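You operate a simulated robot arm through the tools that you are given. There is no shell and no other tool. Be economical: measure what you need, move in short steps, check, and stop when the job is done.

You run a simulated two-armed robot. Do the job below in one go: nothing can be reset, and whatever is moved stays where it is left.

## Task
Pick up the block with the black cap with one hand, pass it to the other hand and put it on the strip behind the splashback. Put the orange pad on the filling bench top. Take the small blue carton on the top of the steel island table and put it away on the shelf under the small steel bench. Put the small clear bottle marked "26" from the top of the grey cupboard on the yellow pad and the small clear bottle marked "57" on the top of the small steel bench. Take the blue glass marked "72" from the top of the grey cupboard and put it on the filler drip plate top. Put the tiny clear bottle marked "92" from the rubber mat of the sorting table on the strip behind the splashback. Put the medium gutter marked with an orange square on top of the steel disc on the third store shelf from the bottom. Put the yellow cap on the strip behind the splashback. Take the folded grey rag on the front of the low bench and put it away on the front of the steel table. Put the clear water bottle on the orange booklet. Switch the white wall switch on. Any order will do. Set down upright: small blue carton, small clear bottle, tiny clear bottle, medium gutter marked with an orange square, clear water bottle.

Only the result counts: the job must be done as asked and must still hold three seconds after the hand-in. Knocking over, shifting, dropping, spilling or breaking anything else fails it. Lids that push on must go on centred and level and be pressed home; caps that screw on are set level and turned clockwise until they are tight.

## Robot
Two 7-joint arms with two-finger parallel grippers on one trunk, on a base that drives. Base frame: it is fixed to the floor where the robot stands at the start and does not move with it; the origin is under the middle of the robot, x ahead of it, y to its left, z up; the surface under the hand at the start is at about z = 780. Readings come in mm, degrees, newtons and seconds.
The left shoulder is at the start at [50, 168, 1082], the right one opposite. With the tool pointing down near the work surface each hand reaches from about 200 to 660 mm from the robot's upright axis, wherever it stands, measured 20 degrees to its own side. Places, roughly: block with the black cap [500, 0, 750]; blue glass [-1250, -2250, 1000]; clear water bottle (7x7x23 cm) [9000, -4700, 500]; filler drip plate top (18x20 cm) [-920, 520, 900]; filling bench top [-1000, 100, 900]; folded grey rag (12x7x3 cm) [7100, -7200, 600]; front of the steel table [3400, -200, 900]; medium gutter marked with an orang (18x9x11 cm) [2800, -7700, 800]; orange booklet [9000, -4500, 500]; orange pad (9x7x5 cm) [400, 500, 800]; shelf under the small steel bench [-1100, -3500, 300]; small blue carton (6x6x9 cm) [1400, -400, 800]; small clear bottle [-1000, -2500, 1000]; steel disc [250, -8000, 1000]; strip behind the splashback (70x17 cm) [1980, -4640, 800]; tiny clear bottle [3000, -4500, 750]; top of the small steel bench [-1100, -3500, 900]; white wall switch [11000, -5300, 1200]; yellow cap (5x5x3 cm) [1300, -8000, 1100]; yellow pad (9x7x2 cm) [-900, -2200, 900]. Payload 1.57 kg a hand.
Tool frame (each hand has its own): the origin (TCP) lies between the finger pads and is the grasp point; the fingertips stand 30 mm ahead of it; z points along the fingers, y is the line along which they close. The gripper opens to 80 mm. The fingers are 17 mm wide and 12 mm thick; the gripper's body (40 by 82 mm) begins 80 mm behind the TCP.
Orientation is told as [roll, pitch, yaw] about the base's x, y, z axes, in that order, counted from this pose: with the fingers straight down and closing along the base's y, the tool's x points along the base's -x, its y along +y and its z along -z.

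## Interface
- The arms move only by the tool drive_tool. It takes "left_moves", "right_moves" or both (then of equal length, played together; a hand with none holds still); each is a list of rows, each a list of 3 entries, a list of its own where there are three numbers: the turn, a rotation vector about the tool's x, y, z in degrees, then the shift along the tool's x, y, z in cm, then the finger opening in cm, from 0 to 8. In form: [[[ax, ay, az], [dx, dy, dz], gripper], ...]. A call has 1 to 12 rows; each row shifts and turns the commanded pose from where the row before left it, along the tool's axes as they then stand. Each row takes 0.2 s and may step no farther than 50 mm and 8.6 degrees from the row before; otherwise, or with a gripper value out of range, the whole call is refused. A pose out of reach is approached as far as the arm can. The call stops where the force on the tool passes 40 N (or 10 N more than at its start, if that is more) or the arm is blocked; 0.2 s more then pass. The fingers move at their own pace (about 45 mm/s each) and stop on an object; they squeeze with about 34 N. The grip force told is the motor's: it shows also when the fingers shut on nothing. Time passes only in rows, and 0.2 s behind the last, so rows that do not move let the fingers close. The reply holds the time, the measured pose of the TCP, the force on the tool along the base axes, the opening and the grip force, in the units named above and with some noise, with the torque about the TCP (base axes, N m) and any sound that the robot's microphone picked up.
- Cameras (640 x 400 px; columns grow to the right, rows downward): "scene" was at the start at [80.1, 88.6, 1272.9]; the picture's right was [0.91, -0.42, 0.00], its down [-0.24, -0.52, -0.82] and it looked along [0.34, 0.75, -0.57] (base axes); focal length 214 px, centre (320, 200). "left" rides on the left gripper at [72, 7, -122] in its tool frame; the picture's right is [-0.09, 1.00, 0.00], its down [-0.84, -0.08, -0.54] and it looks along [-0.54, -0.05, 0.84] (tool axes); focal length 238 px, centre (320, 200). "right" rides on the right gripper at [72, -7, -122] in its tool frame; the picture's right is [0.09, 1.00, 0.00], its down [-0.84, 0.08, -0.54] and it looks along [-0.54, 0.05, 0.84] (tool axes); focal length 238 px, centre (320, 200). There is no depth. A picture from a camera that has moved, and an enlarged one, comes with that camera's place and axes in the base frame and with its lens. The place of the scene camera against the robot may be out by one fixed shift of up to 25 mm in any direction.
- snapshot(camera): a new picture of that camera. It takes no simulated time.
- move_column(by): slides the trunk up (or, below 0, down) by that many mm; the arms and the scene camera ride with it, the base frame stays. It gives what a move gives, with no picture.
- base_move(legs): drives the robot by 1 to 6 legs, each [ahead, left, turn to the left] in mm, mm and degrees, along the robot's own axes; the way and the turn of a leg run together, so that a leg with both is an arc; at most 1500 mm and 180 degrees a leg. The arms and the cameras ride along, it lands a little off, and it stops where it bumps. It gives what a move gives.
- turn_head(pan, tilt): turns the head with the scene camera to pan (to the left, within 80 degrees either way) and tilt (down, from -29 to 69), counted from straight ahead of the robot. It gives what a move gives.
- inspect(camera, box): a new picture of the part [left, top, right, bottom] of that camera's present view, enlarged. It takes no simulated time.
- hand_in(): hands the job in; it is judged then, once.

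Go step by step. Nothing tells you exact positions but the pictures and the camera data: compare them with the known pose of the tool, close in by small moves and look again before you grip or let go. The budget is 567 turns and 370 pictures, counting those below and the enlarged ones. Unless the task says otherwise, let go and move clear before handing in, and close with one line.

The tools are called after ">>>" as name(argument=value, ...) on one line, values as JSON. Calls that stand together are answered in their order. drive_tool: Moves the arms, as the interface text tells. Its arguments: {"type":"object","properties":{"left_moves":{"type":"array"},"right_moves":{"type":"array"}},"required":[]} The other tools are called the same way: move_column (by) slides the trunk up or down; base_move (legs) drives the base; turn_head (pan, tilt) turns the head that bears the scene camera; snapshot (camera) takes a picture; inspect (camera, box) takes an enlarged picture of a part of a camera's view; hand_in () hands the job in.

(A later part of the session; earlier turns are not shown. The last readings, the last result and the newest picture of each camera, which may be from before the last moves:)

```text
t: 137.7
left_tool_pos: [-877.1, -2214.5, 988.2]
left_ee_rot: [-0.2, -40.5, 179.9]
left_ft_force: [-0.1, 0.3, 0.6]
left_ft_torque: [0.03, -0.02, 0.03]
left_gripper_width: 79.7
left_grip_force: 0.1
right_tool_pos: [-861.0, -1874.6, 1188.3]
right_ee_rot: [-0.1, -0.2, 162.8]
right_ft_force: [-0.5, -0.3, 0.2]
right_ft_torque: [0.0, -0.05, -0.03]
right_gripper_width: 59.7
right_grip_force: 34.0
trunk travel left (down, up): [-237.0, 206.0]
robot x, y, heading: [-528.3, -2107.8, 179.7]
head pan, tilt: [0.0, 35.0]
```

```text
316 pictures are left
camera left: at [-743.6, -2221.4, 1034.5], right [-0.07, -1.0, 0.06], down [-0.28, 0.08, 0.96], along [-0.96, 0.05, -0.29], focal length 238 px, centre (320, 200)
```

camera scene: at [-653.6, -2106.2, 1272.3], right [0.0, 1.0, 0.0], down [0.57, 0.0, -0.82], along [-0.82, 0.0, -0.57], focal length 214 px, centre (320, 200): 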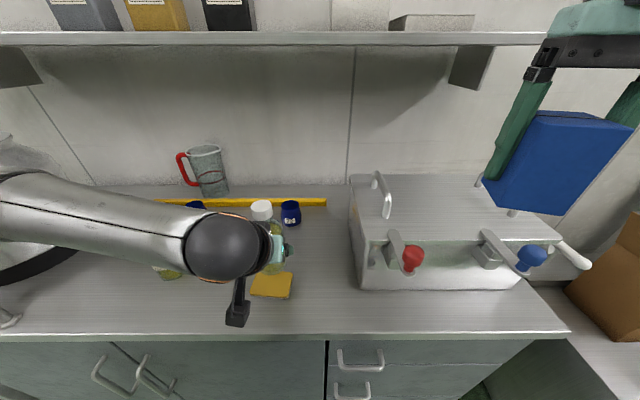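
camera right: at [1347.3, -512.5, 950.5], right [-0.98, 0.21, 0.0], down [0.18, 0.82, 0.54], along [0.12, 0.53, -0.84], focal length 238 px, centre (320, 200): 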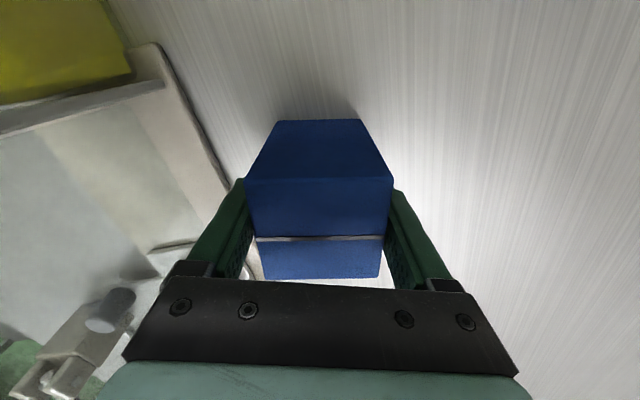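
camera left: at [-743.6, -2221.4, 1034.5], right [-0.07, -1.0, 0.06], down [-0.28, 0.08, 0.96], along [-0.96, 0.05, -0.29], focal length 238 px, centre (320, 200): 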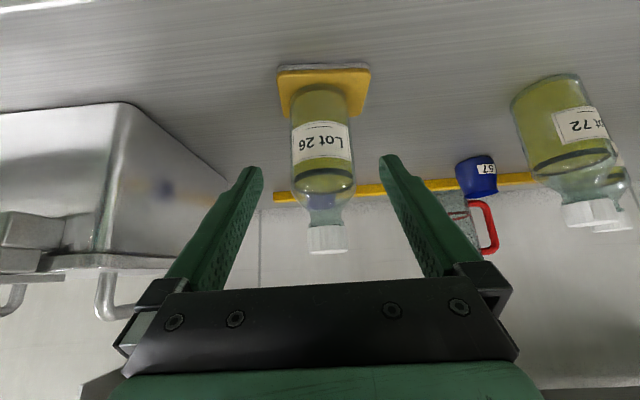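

Bottle 26 stands on the pad. Next is bottle 57 near (-1071, -2578); I raise the hand clear and slide the base 350 mm left.

>>> drive_tool(left_moves=[[[0, 0, 0], [-0.44, 0, -3.6], 8], [[0, 0, 0], [-0.44, 0, -3.6], 8]])

>>> base_move(legs=[[0, 355, 0]])

>>> snapshot(camera="left")

>>> snapshot(camera="scene")

```text
t: 138.3
left_tool_pos: [-837.6, -2214.2, 1050.4]
left_ee_rot: [-0.1, -40.6, 180.0]
left_ft_force: [0.4, -0.3, 0.3]
left_ft_torque: [0.0, 0.0, -0.02]
left_gripper_width: 79.6
left_grip_force: 0.0
right_tool_pos: [-860.4, -1875.3, 1188.8]
right_ee_rot: [0.0, -0.2, 162.7]
right_ft_force: [0.3, -0.1, -1.2]
right_ft_torque: [0.01, 0.02, 0.01]
right_gripper_width: 59.5
right_grip_force: 34.3
trunk travel left (down, up): [-237.0, 206.0]
robot x, y, heading: [-530.1, -2105.5, 179.7]
head pan, tilt: [0.0, 35.0]
```

```text
t: 142.0
left_tool_pos: [-839.2, -2566.9, 1050.6]
left_ee_rot: [-0.4, -40.7, 179.7]
left_ft_force: [0.8, 0.5, 0.5]
left_ft_torque: [-0.03, 0.01, -0.02]
left_gripper_width: 79.8
left_grip_force: 0.0
right_tool_pos: [-862.7, -2228.0, 1188.3]
right_ee_rot: [0.0, -0.1, 162.4]
right_ft_force: [-0.2, 0.4, -0.4]
right_ft_torque: [0.0, 0.01, -0.01]
right_gripper_width: 59.4
right_grip_force: 33.4
trunk travel left (down, up): [-237.0, 206.0]
robot x, y, heading: [-532.6, -2461.7, 179.7]
head pan, tilt: [0.0, 35.0]
```

```text
315 pictures are left
camera left: at [-706.5, -2575.6, 1095.4], right [-0.08, -1.0, 0.06], down [-0.28, 0.08, 0.96], along [-0.96, 0.06, -0.29], focal length 238 px, centre (320, 200)
```

left: 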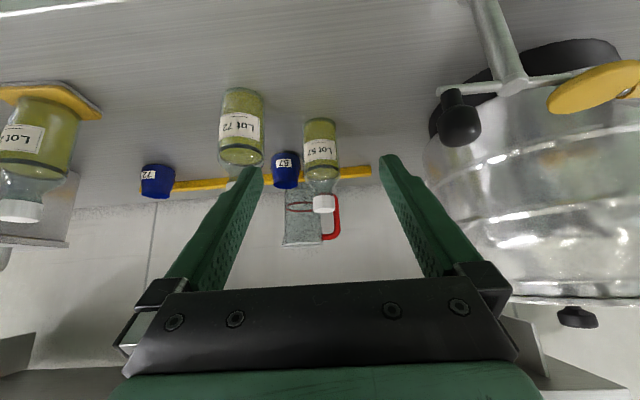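

```text
314 pictures are left
camera scene: at [-655.7, -2451.3, 1259.4], right [0.01, 1.0, 0.0], down [0.57, -0.01, -0.82], along [-0.82, 0.01, -0.57], focal length 214 px, centre (320, 200)
```

scene: 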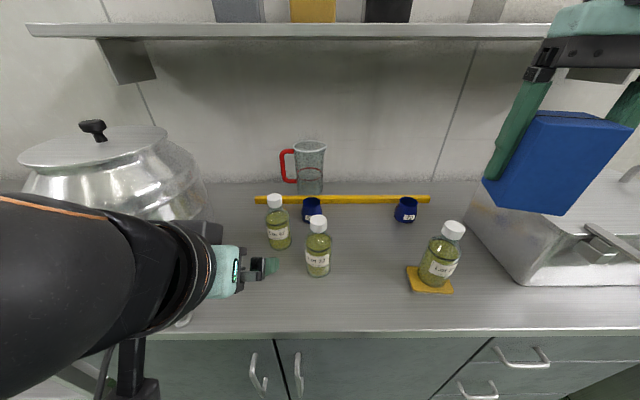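

Bottle 57 is at about (-1074, -2559). I line up and advance along the fingers, stopping 5 cm short to check.

>>> drive_tool(left_moves=[[[0, 0, 0], [-3.75, -0.4, 0], 8], [[0, 0, 0], [-3.75, -0.4, 0], 8], [[0, 0, 0], [0, 0, 4.5], 8], [[0, 0, 0], [0, 0, 4.5], 8], [[0, 0, 0], [0, 0, 4.5], 8], [[0, 0, 0], [0, 0, 4.5], 8], [[0, 0, 0], [0, 0, 4], 8]])

>>> snapshot(camera="left")

```text
t: 143.6
left_tool_pos: [-1036.9, -2569.3, 933.7]
left_ee_rot: [-0.4, -40.6, 179.7]
left_ft_force: [-0.1, 0.0, -0.4]
left_ft_torque: [0.05, 0.0, -0.01]
left_gripper_width: 79.8
left_grip_force: 0.0
left hand out of reach, approached as far as the arm can: row 7
right_tool_pos: [-862.6, -2229.2, 1187.3]
right_ee_rot: [0.0, -0.1, 162.4]
right_ft_force: [0.5, -0.4, -0.2]
right_ft_torque: [0.0, 0.01, 0.02]
right_gripper_width: 59.5
right_grip_force: 34.0
trunk travel left (down, up): [-237.0, 206.0]
robot x, y, heading: [-530.4, -2460.6, 179.3]
head pan, tilt: [0.0, 35.0]
```

```text
313 pictures are left
camera left: at [-903.2, -2576.8, 979.1], right [-0.08, -1.0, 0.06], down [-0.28, 0.08, 0.96], along [-0.96, 0.06, -0.29], focal length 238 px, centre (320, 200)
```

left: 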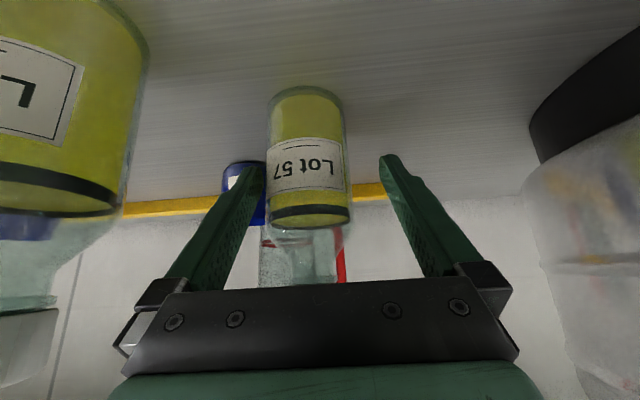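

Well aligned but at the reach limit, so I finish with the base and the column: 8 mm right, 38 mm down, 35 mm ahead.

>>> base_move(legs=[[0, -8, 0]])

>>> move_column(by=-38)

>>> base_move(legs=[[33, 0, 0.4]])

>>> snapshot(camera="left")

```text
t: 144.3
left_tool_pos: [-1037.5, -2561.0, 935.0]
left_ee_rot: [-0.3, -40.6, 179.7]
left_ft_force: [0.5, -0.3, -0.6]
left_ft_torque: [0.0, 0.0, -0.01]
left_gripper_width: 79.9
left_grip_force: 0.0
right_tool_pos: [-863.0, -2219.6, 1187.8]
right_ee_rot: [0.0, -0.2, 162.4]
right_ft_force: [0.0, -1.1, -1.1]
right_ft_torque: [0.01, 0.0, -0.01]
right_gripper_width: 59.4
right_grip_force: 34.1
trunk travel left (down, up): [-237.0, 206.0]
robot x, y, heading: [-527.8, -2455.5, 179.2]
head pan, tilt: [0.0, 35.0]
```

```text
t: 145.2
left_tool_pos: [-1036.6, -2561.1, 896.5]
left_ee_rot: [-0.4, -40.5, 179.7]
left_ft_force: [-0.4, -0.7, 0.2]
left_ft_torque: [0.0, 0.05, 0.02]
left_gripper_width: 80.1
left_grip_force: 0.1
right_tool_pos: [-863.4, -2220.1, 1150.3]
right_ee_rot: [0.0, -0.1, 162.4]
right_ft_force: [-0.7, -0.8, -0.4]
right_ft_torque: [-0.02, 0.02, 0.01]
right_gripper_width: 59.3
right_grip_force: 34.2
trunk travel left (down, up): [-199.0, 244.0]
robot x, y, heading: [-530.7, -2454.8, 179.6]
head pan, tilt: [0.0, 35.0]
```

```text
t: 146.0
left_tool_pos: [-1067.8, -2563.6, 895.9]
left_ee_rot: [-0.4, -40.5, -179.8]
left_ft_force: [0.3, 0.0, -1.2]
left_ft_torque: [0.0, 0.06, 0.0]
left_gripper_width: 79.6
left_grip_force: 0.0
right_tool_pos: [-898.1, -2223.0, 1150.1]
right_ee_rot: [0.0, -0.1, 162.8]
right_ft_force: [0.8, 0.8, -0.5]
right_ft_torque: [0.01, -0.04, -0.04]
right_gripper_width: 59.8
right_grip_force: 34.5
trunk travel left (down, up): [-199.0, 244.0]
robot x, y, heading: [-559.9, -2452.6, 179.8]
head pan, tilt: [0.0, 35.0]
```

```text
312 pictures are left
camera left: at [-934.4, -2571.1, 941.4], right [-0.07, -1.0, 0.06], down [-0.28, 0.07, 0.96], along [-0.96, 0.05, -0.29], focal length 238 px, centre (320, 200)
```

left: 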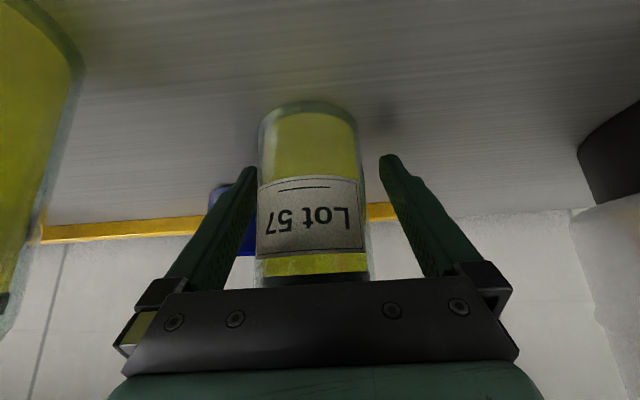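

>>> drive_tool(left_moves=[[[0, 0, 0], [0, -0.5, 0], 8], [[0, 0, 0], [0, 0, 0], 3], [[0, 0, 0], [0, 0, 0], 3], [[0, 0, 0], [0, 0, 0], 3], [[0, 0, 0], [0, 0, 0], 3]])

>>> move_column(by=80)

>>> snapshot(camera="left")

```text
t: 147.2
left_tool_pos: [-1068.7, -2563.9, 897.4]
left_ee_rot: [-0.2, -40.6, -179.9]
left_ft_force: [1.0, 1.0, -0.1]
left_ft_torque: [-0.07, -0.04, 0.01]
left_gripper_width: 59.4
left_grip_force: 34.3
left hand out of reach, approached as far as the arm can: row 1
right_tool_pos: [-896.1, -2221.9, 1150.6]
right_ee_rot: [0.0, -0.2, 162.7]
right_ft_force: [0.1, -0.2, -0.7]
right_ft_torque: [-0.02, 0.0, 0.03]
right_gripper_width: 59.3
right_grip_force: 34.2
trunk travel left (down, up): [-199.0, 244.0]
robot x, y, heading: [-562.8, -2451.8, 179.9]
head pan, tilt: [0.0, 35.0]
```

```text
t: 148.4
left_tool_pos: [-1068.4, -2563.8, 976.6]
left_ee_rot: [-0.2, -40.6, -180.0]
left_ft_force: [0.0, 0.0, -3.5]
left_ft_torque: [0.01, 0.07, 0.02]
left_gripper_width: 59.1
left_grip_force: 33.8
right_tool_pos: [-897.0, -2223.2, 1229.1]
right_ee_rot: [0.0, -0.1, 162.9]
right_ft_force: [0.2, -0.1, -1.2]
right_ft_torque: [0.01, 0.0, 0.0]
right_gripper_width: 59.4
right_grip_force: 33.9
trunk travel left (down, up): [-279.0, 164.0]
robot x, y, heading: [-562.9, -2451.1, 179.9]
head pan, tilt: [0.0, 35.0]
```

```text
311 pictures are left
camera left: at [-934.4, -2571.2, 1021.3], right [-0.07, -1.0, 0.06], down [-0.28, 0.07, 0.96], along [-0.96, 0.05, -0.29], focal length 238 px, centre (320, 200)
```

left: 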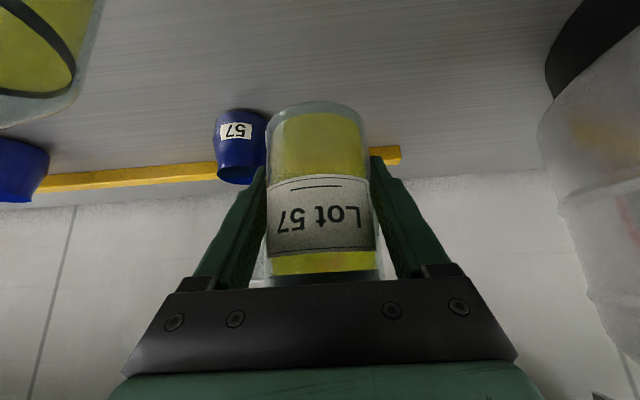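

Bottle 57 is held. I raise further, back out, and look at the small steel bench.

>>> move_column(by=60)

>>> base_move(legs=[[-480, 0, 0]])

>>> turn_head(pan=45, tilt=35)

>>> snapshot(camera="scene")

```text
t: 149.4
left_tool_pos: [-1069.8, -2563.6, 1035.6]
left_ee_rot: [-0.3, -40.5, -180.0]
left_ft_force: [0.1, 0.7, -2.9]
left_ft_torque: [-0.01, -0.01, -0.01]
left_gripper_width: 58.9
left_grip_force: 34.1
right_tool_pos: [-896.4, -2221.7, 1290.3]
right_ee_rot: [0.0, -0.2, 162.8]
right_ft_force: [-0.4, 0.5, -0.1]
right_ft_torque: [0.03, 0.02, 0.01]
right_gripper_width: 59.7
right_grip_force: 34.6
trunk travel left (down, up): [-339.0, 104.0]
robot x, y, heading: [-562.0, -2456.2, 179.9]
head pan, tilt: [0.0, 35.0]
```

```text
t: 152.3
left_tool_pos: [-581.5, -2566.1, 1035.5]
left_ee_rot: [-0.4, -40.6, -179.7]
left_ft_force: [-0.1, -0.6, -3.0]
left_ft_torque: [0.01, 0.05, -0.04]
left_gripper_width: 59.0
left_grip_force: 34.1
right_tool_pos: [-409.8, -2223.1, 1290.8]
right_ee_rot: [0.0, -0.1, 163.0]
right_ft_force: [-0.5, -0.6, -0.5]
right_ft_torque: [0.01, 0.01, 0.01]
right_gripper_width: 59.4
right_grip_force: 34.1
trunk travel left (down, up): [-339.0, 104.0]
robot x, y, heading: [-79.6, -2448.1, -179.8]
head pan, tilt: [0.0, 35.0]
```

```text
t: 153.4
left_tool_pos: [-581.7, -2564.4, 1035.4]
left_ee_rot: [-0.3, -40.5, -179.9]
left_ft_force: [0.4, -0.2, -3.7]
left_ft_torque: [-0.01, 0.07, 0.02]
left_gripper_width: 59.2
left_grip_force: 34.8
right_tool_pos: [-410.6, -2224.1, 1288.6]
right_ee_rot: [0.1, -0.1, 163.0]
right_ft_force: [0.4, 0.4, -0.4]
right_ft_torque: [0.01, -0.01, 0.03]
right_gripper_width: 59.6
right_grip_force: 34.1
trunk travel left (down, up): [-339.0, 104.0]
robot x, y, heading: [-74.3, -2451.4, -179.8]
head pan, tilt: [45.0, 35.0]
```

```text
310 pictures are left
camera scene: at [-175.7, -2506.8, 1361.3], right [-0.71, 0.71, 0.0], down [0.41, 0.41, -0.82], along [-0.58, -0.58, -0.57], focal length 214 px, centre (320, 200)
```

scene: 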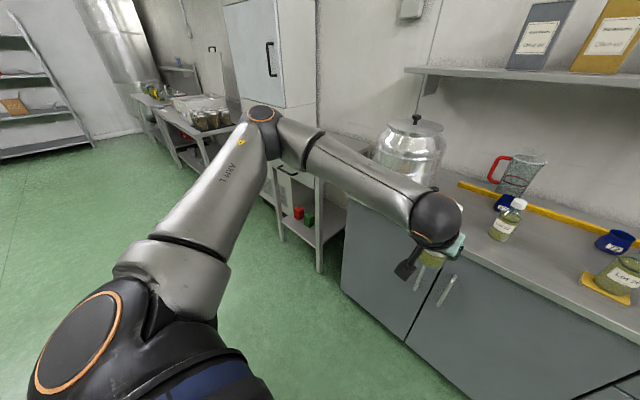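

>>> base_move(legs=[[0, 800, 0]])

>>> turn_head(pan=0, tilt=45)

>>> snapshot(camera="scene")

>>> snapshot(camera="left")

```text
t: 160.7
left_tool_pos: [-584.0, -3355.5, 1035.5]
left_ee_rot: [-0.4, -40.5, 179.9]
left_ft_force: [0.0, -0.3, -4.5]
left_ft_torque: [-0.03, 0.01, 0.0]
left_gripper_width: 58.8
left_grip_force: 34.4
right_tool_pos: [-411.6, -3014.9, 1289.6]
right_ee_rot: [0.0, -0.1, 162.6]
right_ft_force: [0.6, 0.3, -1.2]
right_ft_torque: [0.0, 0.0, 0.0]
right_gripper_width: 59.6
right_grip_force: 34.5
trunk travel left (down, up): [-339.0, 104.0]
robot x, y, heading: [-77.6, -3248.5, 179.7]
head pan, tilt: [45.0, 35.0]
```

```text
t: 161.8
left_tool_pos: [-583.4, -3355.5, 1036.6]
left_ee_rot: [-0.3, -40.6, 179.8]
left_ft_force: [0.5, -0.4, -4.0]
left_ft_torque: [0.01, 0.01, 0.02]
left_gripper_width: 58.9
left_grip_force: 34.0
right_tool_pos: [-411.2, -3014.4, 1289.0]
right_ee_rot: [0.1, -0.2, 162.7]
right_ft_force: [-0.9, 0.1, -1.2]
right_ft_torque: [-0.02, -0.02, 0.02]
right_gripper_width: 59.4
right_grip_force: 33.5
trunk travel left (down, up): [-339.0, 104.0]
robot x, y, heading: [-77.2, -3243.8, 179.8]
head pan, tilt: [0.0, 45.0]
```

```text
309 pictures are left
camera scene: at [-196.5, -3236.4, 1346.5], right [0.0, 1.0, 0.0], down [0.71, 0.0, -0.71], along [-0.71, 0.0, -0.71], focal length 214 px, centre (320, 200)
```

scene: 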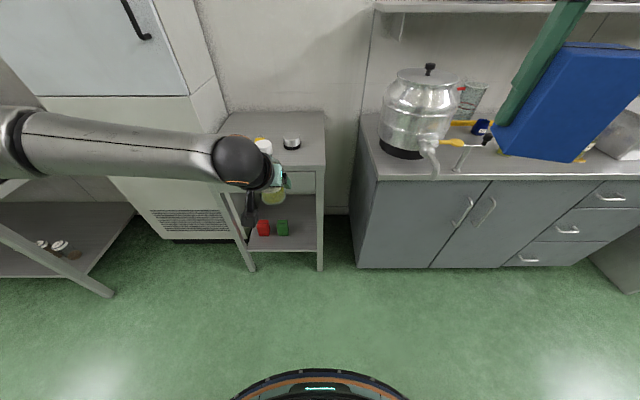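

```text
308 pictures are left
camera left: at [-449.7, -3362.8, 1081.3], right [-0.08, -1.0, 0.06], down [-0.28, 0.07, 0.96], along [-0.96, 0.06, -0.29], focal length 238 px, centre (320, 200)
```

left: 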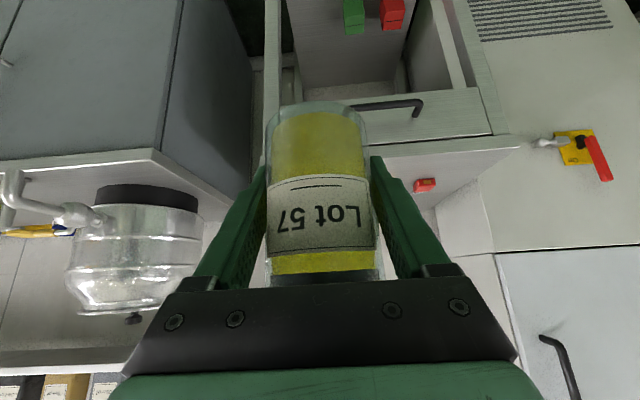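

The small bench is ahead: top at z ≈ 825, front at x ≈ -890, and a shelf with a red and a green block below. I move closer to see its top.

>>> base_move(legs=[[330, 0, 0]])

>>> snapshot(camera="scene")

>>> snapshot(camera="left")

>>> snapshot(camera="right")

```text
t: 164.0
left_tool_pos: [-913.7, -3356.3, 1035.5]
left_ee_rot: [-0.3, -40.5, -180.0]
left_ft_force: [0.1, -0.5, -4.1]
left_ft_torque: [0.05, 0.02, 0.0]
left_gripper_width: 59.1
left_grip_force: 34.3
right_tool_pos: [-740.5, -3014.2, 1290.2]
right_ee_rot: [0.0, -0.1, 162.9]
right_ft_force: [-0.6, 0.4, -0.5]
right_ft_torque: [-0.01, -0.04, -0.02]
right_gripper_width: 59.4
right_grip_force: 34.0
trunk travel left (down, up): [-339.0, 104.0]
robot x, y, heading: [-406.6, -3242.0, 179.8]
head pan, tilt: [0.0, 45.0]
```

```text
307 pictures are left
camera scene: at [-526.6, -3235.8, 1346.4], right [0.0, 1.0, 0.0], down [0.71, 0.0, -0.71], along [-0.71, 0.0, -0.71], focal length 214 px, centre (320, 200)
```

scene: 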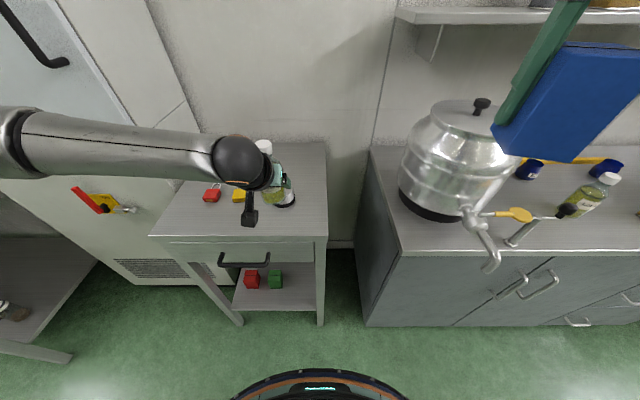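

```text
306 pictures are left
camera left: at [-779.2, -3363.2, 1081.1], right [-0.07, -1.0, 0.06], down [-0.28, 0.07, 0.96], along [-0.96, 0.05, -0.29], focal length 238 px, centre (320, 200)
```

left: 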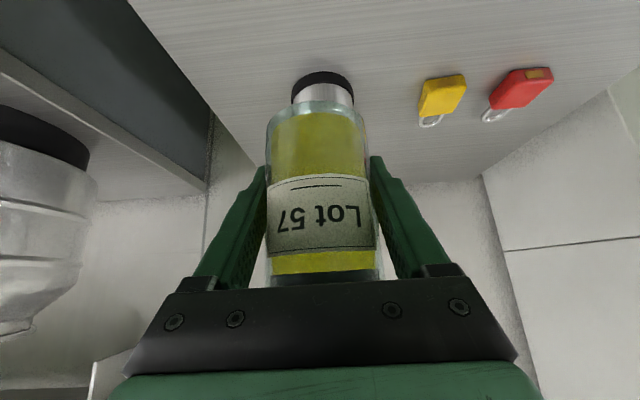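

```text
305 pictures are left
camera right: at [-670.0, -3029.0, 1410.5], right [-0.21, -0.98, 0.0], down [-0.82, 0.17, 0.54], along [-0.53, 0.11, -0.84], focal length 238 px, centre (320, 200)
```

right: 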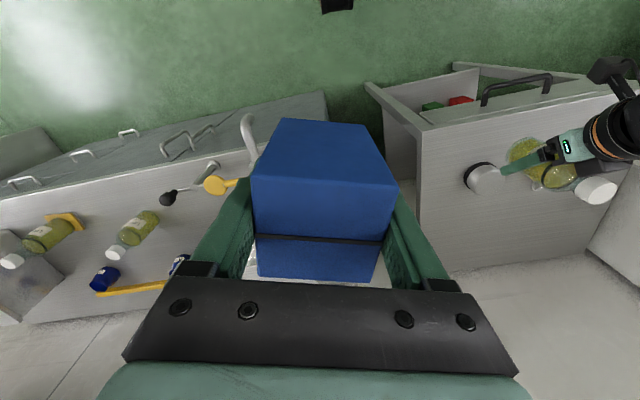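

The top holds a steel weight and two padlocks. I'll put the bottle at about (-965, -3430), in the free front area; I shift the base and lower by the column.

>>> base_move(legs=[[46, 76, 0]])

>>> move_column(by=-110)

>>> snapshot(camera="left")

>>> snapshot(camera="scene")

```text
t: 165.4
left_tool_pos: [-958.2, -3435.1, 1035.9]
left_ee_rot: [-0.4, -40.6, -179.8]
left_ft_force: [-0.1, 0.0, -3.7]
left_ft_torque: [0.0, 0.02, 0.0]
left_gripper_width: 59.3
left_grip_force: 33.8
right_tool_pos: [-788.1, -3093.3, 1289.8]
right_ee_rot: [0.0, -0.1, 162.8]
right_ft_force: [-0.3, -0.2, 0.1]
right_ft_torque: [0.03, 0.0, 0.02]
right_gripper_width: 59.3
right_grip_force: 33.8
trunk travel left (down, up): [-339.0, 104.0]
robot x, y, heading: [-454.8, -3319.3, 179.8]
head pan, tilt: [0.0, 45.0]
```

```text
t: 166.8
left_tool_pos: [-958.4, -3435.3, 925.8]
left_ee_rot: [-0.4, -40.5, -179.8]
left_ft_force: [-0.3, 0.1, -3.0]
left_ft_torque: [0.0, 0.01, 0.0]
left_gripper_width: 59.1
left_grip_force: 33.9
right_tool_pos: [-787.3, -3092.1, 1179.2]
right_ee_rot: [0.0, 0.0, 163.0]
right_ft_force: [0.0, -0.1, -1.3]
right_ft_torque: [0.0, -0.01, 0.0]
right_gripper_width: 59.6
right_grip_force: 33.7
trunk travel left (down, up): [-229.0, 214.0]
robot x, y, heading: [-451.8, -3322.2, 180.1]
head pan, tilt: [0.0, 45.0]
```

```text
304 pictures are left
camera left: at [-824.5, -3441.4, 971.4], right [-0.07, -1.0, 0.06], down [-0.28, 0.07, 0.96], along [-0.96, 0.05, -0.29], focal length 238 px, centre (320, 200)
```

left: 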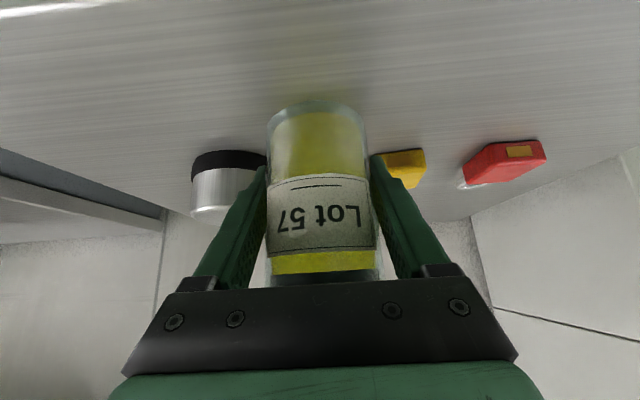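

```text
303 pictures are left
camera scene: at [-571.8, -3313.9, 1236.6], right [0.0, 1.0, 0.0], down [0.71, 0.0, -0.71], along [-0.71, 0.0, -0.71], focal length 214 px, centre (320, 200)
```

scene: 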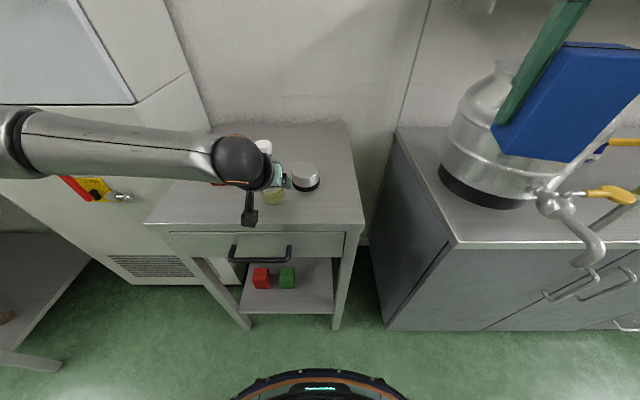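

>>> move_column(by=-18)

>>> move_column(by=-8)

>>> snapshot(camera="left")

```text
t: 167.5
left_tool_pos: [-959.4, -3433.9, 913.7]
left_ee_rot: [-0.5, -41.4, -179.7]
left_ft_force: [-3.9, -0.3, 23.4]
left_ft_torque: [-0.49, -0.04, -0.03]
left_gripper_width: 59.4
left_grip_force: 33.7
right_tool_pos: [-785.9, -3092.4, 1163.7]
right_ee_rot: [0.1, -0.2, 163.0]
right_ft_force: [-0.2, -0.4, 0.0]
right_ft_torque: [-0.02, -0.01, 0.02]
right_gripper_width: 59.4
right_grip_force: 33.9
trunk travel left (down, up): [-211.0, 232.0]
robot x, y, heading: [-452.2, -3319.8, 179.8]
head pan, tilt: [0.0, 45.0]
```

```text
t: 168.0
left_tool_pos: [-960.9, -3435.1, 908.3]
left_ee_rot: [-0.4, -41.8, -179.9]
left_ft_force: [0.8, 0.3, 9.9]
left_ft_torque: [-0.18, -0.4, 0.05]
left_gripper_width: 58.8
left_grip_force: 33.9
right_tool_pos: [-786.1, -3091.1, 1152.9]
right_ee_rot: [0.0, -0.1, 162.9]
right_ft_force: [-0.8, 0.7, 0.6]
right_ft_torque: [0.02, 0.0, -0.01]
right_gripper_width: 59.3
right_grip_force: 33.7
trunk travel left (down, up): [-203.0, 240.0]
robot x, y, heading: [-456.3, -3322.2, 179.8]
head pan, tilt: [0.0, 45.0]
stopped: the force on the tool passed its limit at 41 N (the readings are from after the stop); the commanded pose is now the measured one
```

```text
302 pictures are left
camera left: at [-826.4, -3441.0, 950.7], right [-0.07, -1.0, 0.06], down [-0.26, 0.07, 0.96], along [-0.96, 0.05, -0.27], focal length 238 px, centre (320, 200)
```

left: 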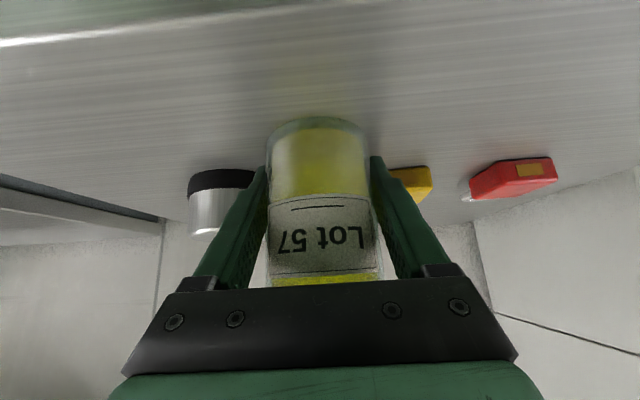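

The bottle is on the bench. I relieve the push, open, and back out along the fingers.

>>> move_column(by=2)

>>> drive_tool(left_moves=[[[0, 0, 0], [0, 0, 0], 7], [[0, 0, 0], [0, 0, 0], 8], [[0, 0, 0], [0, 0, 0], 8], [[0, 0, 0], [0, 0, -3], 8], [[0, 0, 0], [0, 0, -4], 8], [[0, 0, 0], [0, 0, -4], 8], [[0, 0, 0], [0, 0, -4], 8], [[0, 0, 0], [0, 0, -4], 8], [[0, 0, 0], [0, 0, -3], 8]])

>>> snapshot(camera="left")

```text
t: 168.5
left_tool_pos: [-960.6, -3434.6, 907.7]
left_ee_rot: [-0.3, -41.5, -179.8]
left_ft_force: [-2.5, 1.1, 4.4]
left_ft_torque: [-0.26, 0.19, -0.13]
left_gripper_width: 58.9
left_grip_force: 33.8
right_tool_pos: [-786.4, -3093.5, 1157.0]
right_ee_rot: [0.0, -0.2, 162.9]
right_ft_force: [0.0, 0.6, -0.9]
right_ft_torque: [-0.05, -0.02, 0.0]
right_gripper_width: 59.2
right_grip_force: 33.6
trunk travel left (down, up): [-205.0, 238.0]
robot x, y, heading: [-455.3, -3322.2, 180.3]
head pan, tilt: [0.0, 45.0]
```

```text
t: 170.5
left_tool_pos: [-815.9, -3435.6, 1075.2]
left_ee_rot: [-0.4, -41.3, -179.7]
left_ft_force: [0.4, -1.0, 0.0]
left_ft_torque: [-0.02, 0.01, 0.02]
left_gripper_width: 80.0
left_grip_force: 0.1
right_tool_pos: [-786.6, -3092.2, 1156.0]
right_ee_rot: [0.0, -0.2, 162.8]
right_ft_force: [-0.5, 0.3, -0.6]
right_ft_torque: [0.05, 0.0, 0.0]
right_gripper_width: 59.6
right_grip_force: 33.9
trunk travel left (down, up): [-205.0, 238.0]
robot x, y, heading: [-454.3, -3319.2, 180.0]
head pan, tilt: [0.0, 45.0]
```

```text
301 pictures are left
camera left: at [-681.5, -3442.1, 1118.3], right [-0.07, -1.0, 0.06], down [-0.27, 0.07, 0.96], along [-0.96, 0.05, -0.27], focal length 238 px, centre (320, 200)
```

left: 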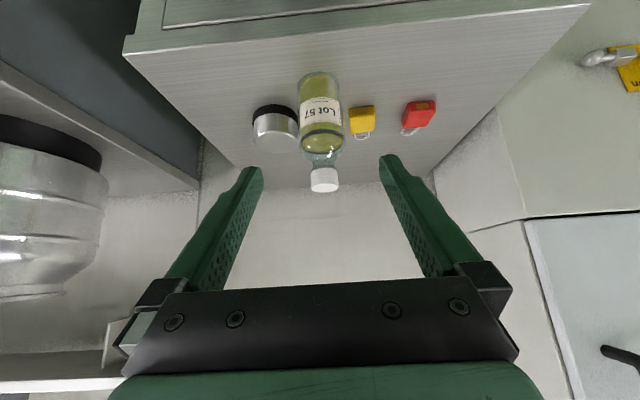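

Bottle 57 stands upright. The carton must go in under the drawer, so I'll set it first on the bench's front right corner and regrip it with a forward-tilted hand. I reposition the base and arms.

>>> drive_tool(left_moves=[[[0, 0, 0], [2.5, 0, -2.2], 8], [[0, 0, 0], [2.5, 0, -2.2], 8], [[0, 0, 0], [2.5, 0, -2.2], 8]], right_moves=[[[0, 0, -8.5], [0, 0, 0], 4], [[0, 0, -8.5], [0, 0, 0], 4], [[0, 0, 0], [0, 0, 0], 4]])

>>> base_move(legs=[[0, 110, 0]])

>>> snapshot(camera="scene")

>>> snapshot(camera="right")

```text
t: 171.5
left_tool_pos: [-727.3, -3460.5, 1052.6]
left_ee_rot: [-1.6, -35.5, -173.1]
left_ft_force: [-0.1, -0.9, 0.5]
left_ft_torque: [0.0, 0.02, 0.0]
left_gripper_width: 80.1
left_grip_force: 0.1
right_tool_pos: [-788.5, -3092.4, 1155.5]
right_ee_rot: [-0.1, -0.2, -180.0]
right_ft_force: [-0.5, -0.2, -1.0]
right_ft_torque: [-0.01, 0.0, 0.01]
right_gripper_width: 59.4
right_grip_force: 33.8
trunk travel left (down, up): [-205.0, 238.0]
robot x, y, heading: [-455.3, -3320.8, 180.3]
head pan, tilt: [0.0, 45.0]
stopped in row 3 (left hand): the arm was blocked; the commanded pose is now the measured one
```

```text
t: 173.1
left_tool_pos: [-728.2, -3570.4, 1055.2]
left_ee_rot: [-1.8, -35.6, -173.1]
left_ft_force: [-1.0, -0.6, 0.4]
left_ft_torque: [-0.03, 0.04, -0.01]
left_gripper_width: 80.1
left_grip_force: 0.0
right_tool_pos: [-787.2, -3202.4, 1155.4]
right_ee_rot: [-0.1, -0.2, 179.9]
right_ft_force: [-0.4, -0.2, -1.0]
right_ft_torque: [-0.01, 0.0, 0.01]
right_gripper_width: 59.4
right_grip_force: 33.8
trunk travel left (down, up): [-205.0, 238.0]
robot x, y, heading: [-453.5, -3435.7, 180.1]
head pan, tilt: [0.0, 45.0]
```

```text
300 pictures are left
camera scene: at [-572.6, -3436.1, 1216.2], right [-0.15, 0.99, 0.0], down [0.67, 0.1, -0.74], along [-0.73, -0.11, -0.68], focal length 214 px, centre (320, 200)
```

scene: 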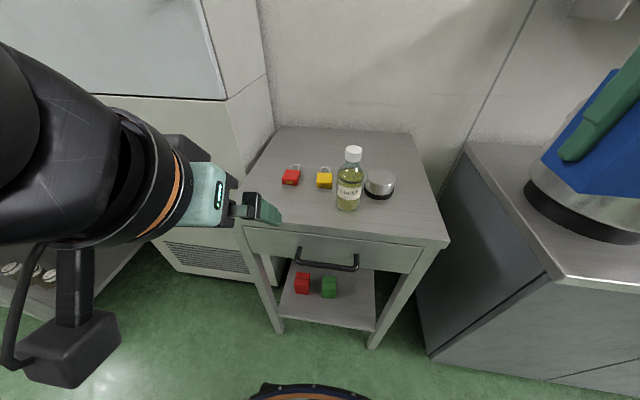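

```text
299 pictures are left
camera right: at [-714.0, -3195.1, 1276.6], right [0.09, -1.0, 0.0], down [-0.84, -0.08, 0.54], along [-0.54, -0.05, -0.84], focal length 238 px, centre (320, 200)
```

right: 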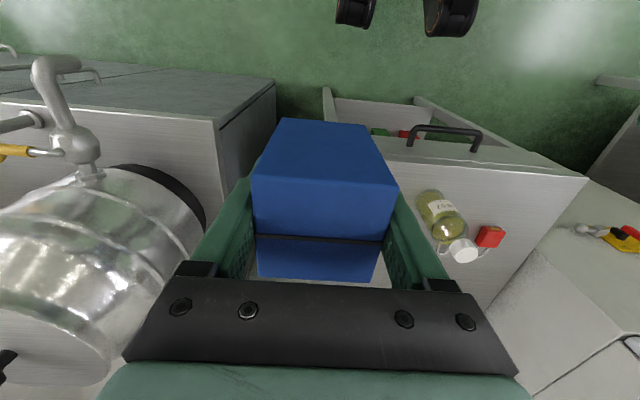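

The left arm brushed the head when folded back. I extend it forward and left again, then check the head.

>>> drive_tool(left_moves=[[[0, 0, 0], [-2.4, 2.5, 1.7], 8], [[0, 0, 0], [-2.4, 2.5, 1.7], 8], [[0, 0, 0], [-1.5, 2.5, 1], 8]])

>>> turn_head(pan=0, tilt=50)

>>> snapshot(camera="scene")

```text
t: 173.9
left_tool_pos: [-800.0, -3655.0, 1051.3]
left_ee_rot: [-1.8, -35.6, -173.3]
left_ft_force: [0.0, 0.1, -0.3]
left_ft_torque: [-0.01, 0.0, -0.01]
left_gripper_width: 80.0
left_grip_force: 0.0
right_tool_pos: [-786.6, -3201.2, 1155.1]
right_ee_rot: [-0.1, -0.1, 179.9]
right_ft_force: [0.3, 0.3, -0.6]
right_ft_torque: [0.0, 0.03, 0.01]
right_gripper_width: 59.7
right_grip_force: 33.7
trunk travel left (down, up): [-205.0, 238.0]
robot x, y, heading: [-452.7, -3431.6, 180.0]
head pan, tilt: [0.0, 45.0]
```

```text
t: 174.6
left_tool_pos: [-799.4, -3654.1, 1051.9]
left_ee_rot: [-1.8, -35.6, -173.1]
left_ft_force: [0.4, -0.1, 0.6]
left_ft_torque: [-0.03, 0.0, 0.0]
left_gripper_width: 80.0
left_grip_force: 0.0
right_tool_pos: [-788.4, -3201.2, 1156.5]
right_ee_rot: [-0.1, -0.2, 179.9]
right_ft_force: [-0.7, -0.4, 0.0]
right_ft_torque: [-0.05, -0.01, 0.04]
right_gripper_width: 59.5
right_grip_force: 34.4
trunk travel left (down, up): [-205.0, 238.0]
robot x, y, heading: [-454.9, -3432.2, 179.8]
head pan, tilt: [0.0, 50.0]
```

```text
298 pictures are left
camera scene: at [-567.4, -3423.4, 1205.8], right [0.0, 1.0, 0.0], down [0.77, 0.0, -0.64], along [-0.64, 0.0, -0.77], focal length 214 px, centre (320, 200)
```

scene: 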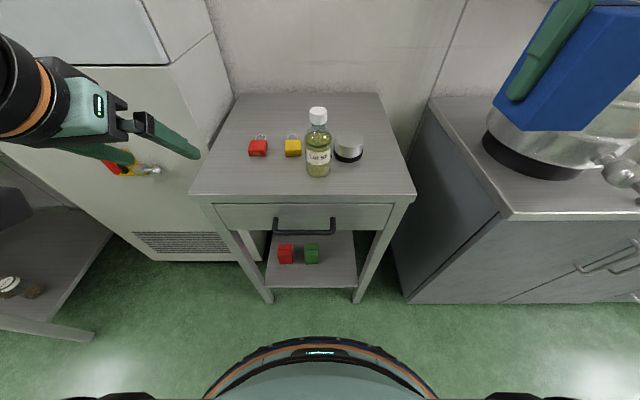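

I carry the carton over (-945, -3275) and lower it most of the way.

>>> drive_tool(right_moves=[[[0, 0, 0], [-3.93, 1.85, 0], 4], [[0, 0, 0], [-3.93, 1.85, 0], 4], [[0, 0, 0], [-3.93, 1.85, 0], 4], [[0, 0, 0], [-3.93, 1.85, 0], 4], [[0, 0, 0], [0, 0, 4.5], 4], [[0, 0, 0], [0, 0, 4.5], 4], [[0, 0, 0], [0, 0, 4.5], 4], [[0, 0, 0], [0, 0, 4.5], 4], [[0, 0, 0], [0, 0, 4], 4]])

>>> snapshot(camera="right")

>>> snapshot(camera="scene")

```text
t: 176.6
left_tool_pos: [-798.7, -3654.7, 1053.3]
left_ee_rot: [-1.9, -35.6, -173.2]
left_ft_force: [0.5, -0.9, 0.0]
left_ft_torque: [0.01, -0.02, -0.02]
left_gripper_width: 80.0
left_grip_force: 0.0
right_tool_pos: [-945.8, -3272.8, 937.4]
right_ee_rot: [-0.1, -0.2, 180.0]
right_ft_force: [-0.6, -0.3, -0.6]
right_ft_torque: [-0.02, 0.0, -0.01]
right_gripper_width: 59.6
right_grip_force: 34.1
trunk travel left (down, up): [-205.0, 238.0]
robot x, y, heading: [-453.9, -3428.4, 180.0]
head pan, tilt: [0.0, 50.0]
```

```text
297 pictures are left
camera right: at [-872.4, -3265.8, 1057.7], right [0.09, -1.0, 0.0], down [-0.83, -0.08, 0.55], along [-0.54, -0.05, -0.84], focal length 238 px, centre (320, 200)
```

right: 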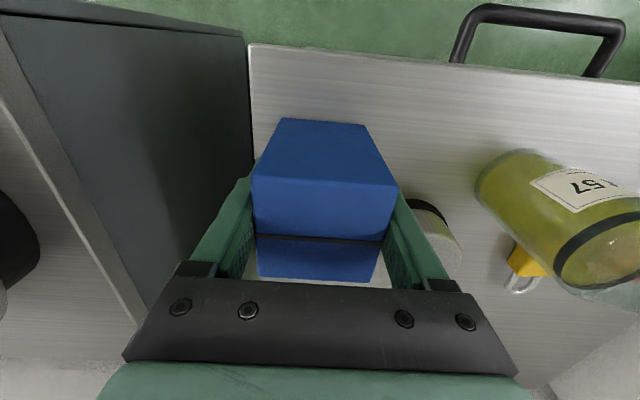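

```text
296 pictures are left
camera scene: at [-567.5, -3423.3, 1205.8], right [0.0, 1.0, 0.0], down [0.77, 0.0, -0.64], along [-0.64, 0.0, -0.77], focal length 214 px, centre (320, 200)
```

scene: 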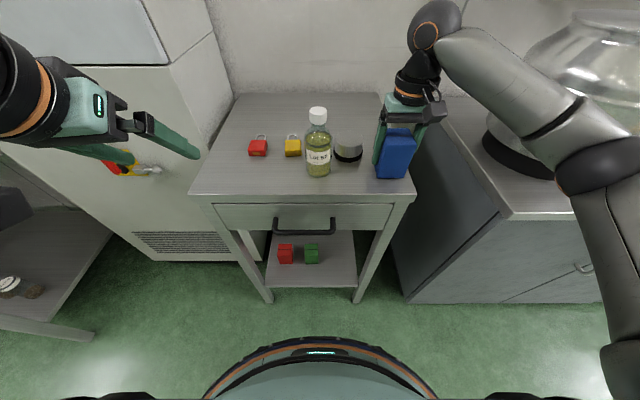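

>>> drive_tool(right_moves=[[[0, 0, 0], [0, 0, 1], 4], [[0, 0, 0], [0, 0, 1], 4], [[0, 0, 0], [0, 0, 0.5], 4], [[0, 0, 0], [0, 0, 0.5], 4], [[0, 0, 0], [0, 0, 0.5], 4], [[0, 0, 0], [0, 0, 0.5], 4]])

```text
t: 177.8
left_tool_pos: [-797.4, -3655.7, 1053.1]
left_ee_rot: [-1.8, -35.7, -173.1]
left_ft_force: [-0.7, 1.0, 0.1]
left_ft_torque: [0.02, 0.0, 0.02]
left_gripper_width: 79.8
left_grip_force: 0.1
right_tool_pos: [-944.0, -3275.7, 909.5]
right_ee_rot: [0.2, -0.8, -179.9]
right_ft_force: [7.4, -2.1, 9.0]
right_ft_torque: [0.3, -0.28, -0.26]
right_gripper_width: 59.3
right_grip_force: 33.8
trunk travel left (down, up): [-205.0, 238.0]
robot x, y, heading: [-450.2, -3433.3, 180.1]
head pan, tilt: [0.0, 50.0]
stopped in row 5 (right hand): the force on the tool passed its limit at 99 N (the readings are from after the stop); the commanded pose is now the measured one
```

Contact at bench height ≈ 849. I release and rise clear.

>>> drive_tool(right_moves=[[[0, 0, 0], [0, 0, -0.2], 4], [[0, 0, 0], [0, 0, 0], 8], [[0, 0, 0], [0, 0, 0], 8], [[0, 0, 0], [0, 0, 0], 8], [[0, 0, 0], [0, 0, -4], 8], [[0, 0, 0], [0, 0, -4], 8], [[0, 0, 0], [0, 0, -4], 8]])

>>> snapshot(camera="right")

```text
t: 179.3
left_tool_pos: [-798.7, -3654.6, 1052.3]
left_ee_rot: [-1.8, -35.6, -173.1]
left_ft_force: [0.5, 0.0, 0.2]
left_ft_torque: [0.04, 0.0, 0.02]
left_gripper_width: 79.8
left_grip_force: 0.0
right_tool_pos: [-943.6, -3275.7, 1028.3]
right_ee_rot: [0.1, -0.6, 179.9]
right_ft_force: [0.5, 0.0, 0.7]
right_ft_torque: [-0.02, -0.01, 0.01]
right_gripper_width: 79.9
right_grip_force: 0.0
trunk travel left (down, up): [-205.0, 238.0]
robot x, y, heading: [-452.0, -3432.1, 179.7]
head pan, tilt: [0.0, 50.0]
```

```text
295 pictures are left
camera right: at [-868.8, -3269.0, 1149.0], right [0.09, -1.0, 0.0], down [-0.83, -0.08, 0.55], along [-0.55, -0.05, -0.83], focal length 238 px, centre (320, 200)
```

right: 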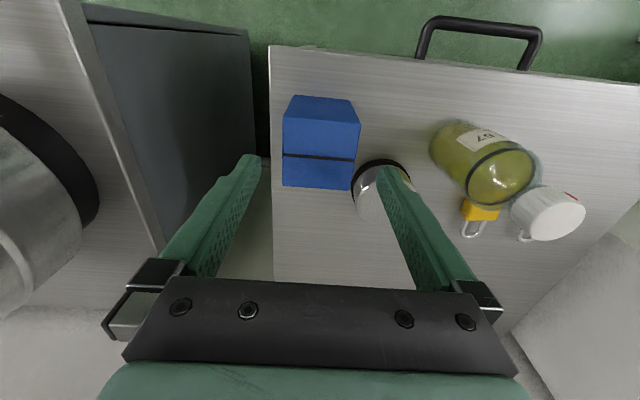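

The carton stands on the bench. I back the base 150 mm and tilt the right hand 60° forward for the regrip.

>>> base_move(legs=[[-150, 0, 0]])

>>> drive_tool(right_moves=[[[0, -7.5, 0], [0, 0, 0], 8], [[0, -7.5, 0], [0, 0, 0], 8], [[0, -7.5, 0], [0, 0, 0], 8], [[0, -7.5, 0], [0, 0, 0], 8], [[0, -7.5, 0], [0, 0, 0], 8], [[0, -7.5, 0], [0, 0, 0], 8], [[0, -7.5, 0], [0, 0, 0], 8], [[0, -7.5, 0], [0, 0, 0], 8]])

>>> snapshot(camera="right")

```text
t: 180.7
left_tool_pos: [-651.7, -3655.5, 1053.0]
left_ee_rot: [-1.8, -35.6, -173.1]
left_ft_force: [-0.7, 0.3, -0.6]
left_ft_torque: [0.03, 0.0, 0.01]
left_gripper_width: 80.0
left_grip_force: 0.0
right_tool_pos: [-796.3, -3276.5, 1028.4]
right_ee_rot: [0.2, -0.7, 180.0]
right_ft_force: [0.2, 0.0, -0.4]
right_ft_torque: [0.0, 0.01, 0.04]
right_gripper_width: 80.4
right_grip_force: 0.1
trunk travel left (down, up): [-205.0, 238.0]
robot x, y, heading: [-308.5, -3433.1, 180.1]
head pan, tilt: [0.0, 50.0]
```

```text
t: 182.5
left_tool_pos: [-651.6, -3654.3, 1052.3]
left_ee_rot: [-1.8, -35.5, -173.2]
left_ft_force: [-0.1, 0.5, 0.4]
left_ft_torque: [0.0, 0.0, -0.02]
left_gripper_width: 80.0
left_grip_force: 0.0
right_tool_pos: [-795.7, -3276.1, 1030.4]
right_ee_rot: [0.4, -61.0, 179.7]
right_ft_force: [0.1, 0.3, -0.5]
right_ft_torque: [-0.04, 0.01, 0.01]
right_gripper_width: 79.9
right_grip_force: 0.1
trunk travel left (down, up): [-205.0, 238.0]
robot x, y, heading: [-307.1, -3434.0, 179.8]
head pan, tilt: [0.0, 50.0]
```

```text
294 pictures are left
camera right: at [-653.4, -3269.1, 1025.2], right [0.04, -1.0, -0.08], down [0.07, -0.07, 1.0], along [-1.0, -0.05, 0.06], focal length 238 px, centre (320, 200)
```

right: 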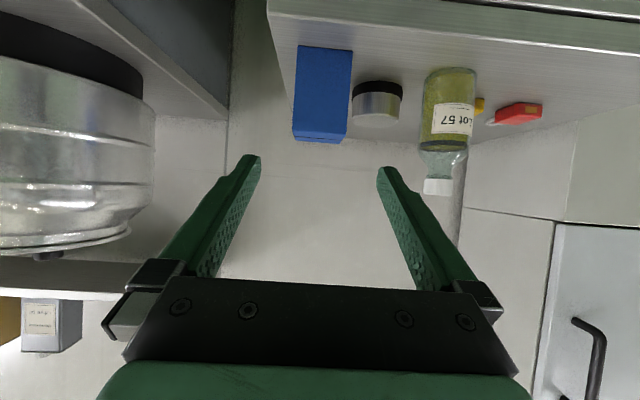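

The carton's middle is near (-945, -3277, 917), so the bench is at z ≈ 872. I line up and advance, then check.

>>> drive_tool(right_moves=[[[0, 0, 0], [2.8, 0, 0], 8], [[0, 0, 0], [0, 0, 4.5], 8], [[0, 0, 0], [0, 0, 4.5], 8], [[0, 0, 0], [0, 0, 4.5], 8]])

>>> snapshot(camera="right")

```text
t: 183.5
left_tool_pos: [-650.5, -3654.5, 1053.1]
left_ee_rot: [-1.8, -35.6, -173.1]
left_ft_force: [0.5, -0.2, -0.3]
left_ft_torque: [-0.02, 0.03, 0.01]
left_gripper_width: 79.9
left_grip_force: 0.0
right_tool_pos: [-898.7, -3275.1, 937.4]
right_ee_rot: [0.3, -60.7, 179.6]
right_ft_force: [0.1, 0.4, -0.5]
right_ft_torque: [0.0, -0.02, 0.0]
right_gripper_width: 79.8
right_grip_force: 0.1
trunk travel left (down, up): [-205.0, 238.0]
robot x, y, heading: [-305.8, -3428.1, 179.7]
head pan, tilt: [0.0, 50.0]
```

```text
293 pictures are left
camera right: at [-756.1, -3268.1, 933.9], right [0.04, -1.0, -0.08], down [0.06, -0.08, 1.0], along [-1.0, -0.05, 0.06], focal length 238 px, centre (320, 200)
```

right: 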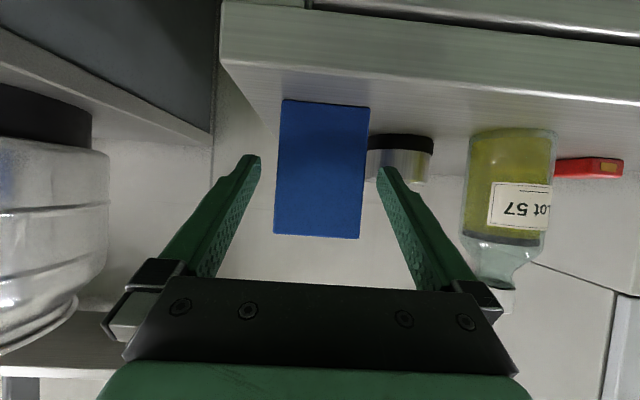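

>>> drive_tool(right_moves=[[[0, 0, 0], [0, 0, 2.4], 8], [[0, 0, 0], [0, 0, 2.4], 8], [[0, 0, 0], [0, 0, 0], 4], [[0, 0, 0], [0, 0, 0], 4], [[0, 0, 0], [0, 0, 0], 4], [[0, 0, 0], [0, 0, 0], 4]])

>>> move_column(by=60)

>>> snapshot(camera="right")

```text
t: 184.9
left_tool_pos: [-651.7, -3655.4, 1051.8]
left_ee_rot: [-1.8, -35.5, -173.1]
left_ft_force: [0.6, -0.1, -0.4]
left_ft_torque: [0.01, -0.02, -0.01]
left_gripper_width: 80.1
left_grip_force: 0.1
right_tool_pos: [-940.5, -3274.5, 913.9]
right_ee_rot: [0.2, -60.7, 179.7]
right_ft_force: [-0.1, 0.5, 0.1]
right_ft_torque: [0.02, 0.1, 0.0]
right_gripper_width: 59.5
right_grip_force: 34.3
trunk travel left (down, up): [-205.0, 238.0]
robot x, y, heading: [-306.8, -3434.3, 179.6]
head pan, tilt: [0.0, 50.0]
```

```text
t: 185.9
left_tool_pos: [-651.9, -3655.0, 1112.7]
left_ee_rot: [-1.8, -35.7, -173.0]
left_ft_force: [0.8, -1.0, 0.0]
left_ft_torque: [0.01, 0.04, -0.02]
left_gripper_width: 79.6
left_grip_force: 0.0
right_tool_pos: [-939.6, -3274.8, 974.9]
right_ee_rot: [0.4, -60.6, 179.7]
right_ft_force: [-0.3, -0.8, -0.8]
right_ft_torque: [0.01, 0.0, -0.01]
right_gripper_width: 59.2
right_grip_force: 34.1
trunk travel left (down, up): [-265.0, 178.0]
robot x, y, heading: [-303.9, -3432.7, 179.9]
head pan, tilt: [0.0, 50.0]
```

```text
292 pictures are left
camera right: at [-797.9, -3267.9, 969.9], right [0.04, -1.0, -0.08], down [0.06, -0.07, 1.0], along [-1.0, -0.05, 0.06], focal length 238 px, centre (320, 200)
```

right: 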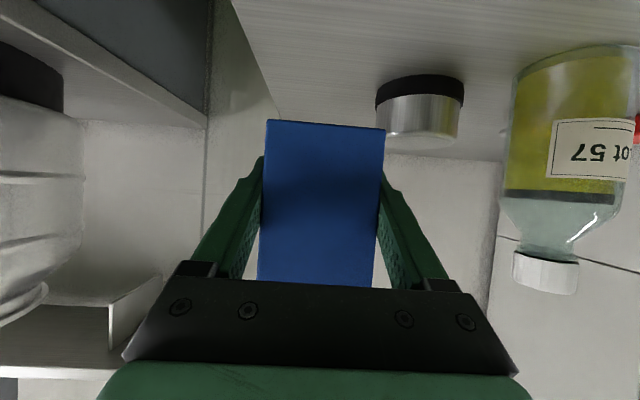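

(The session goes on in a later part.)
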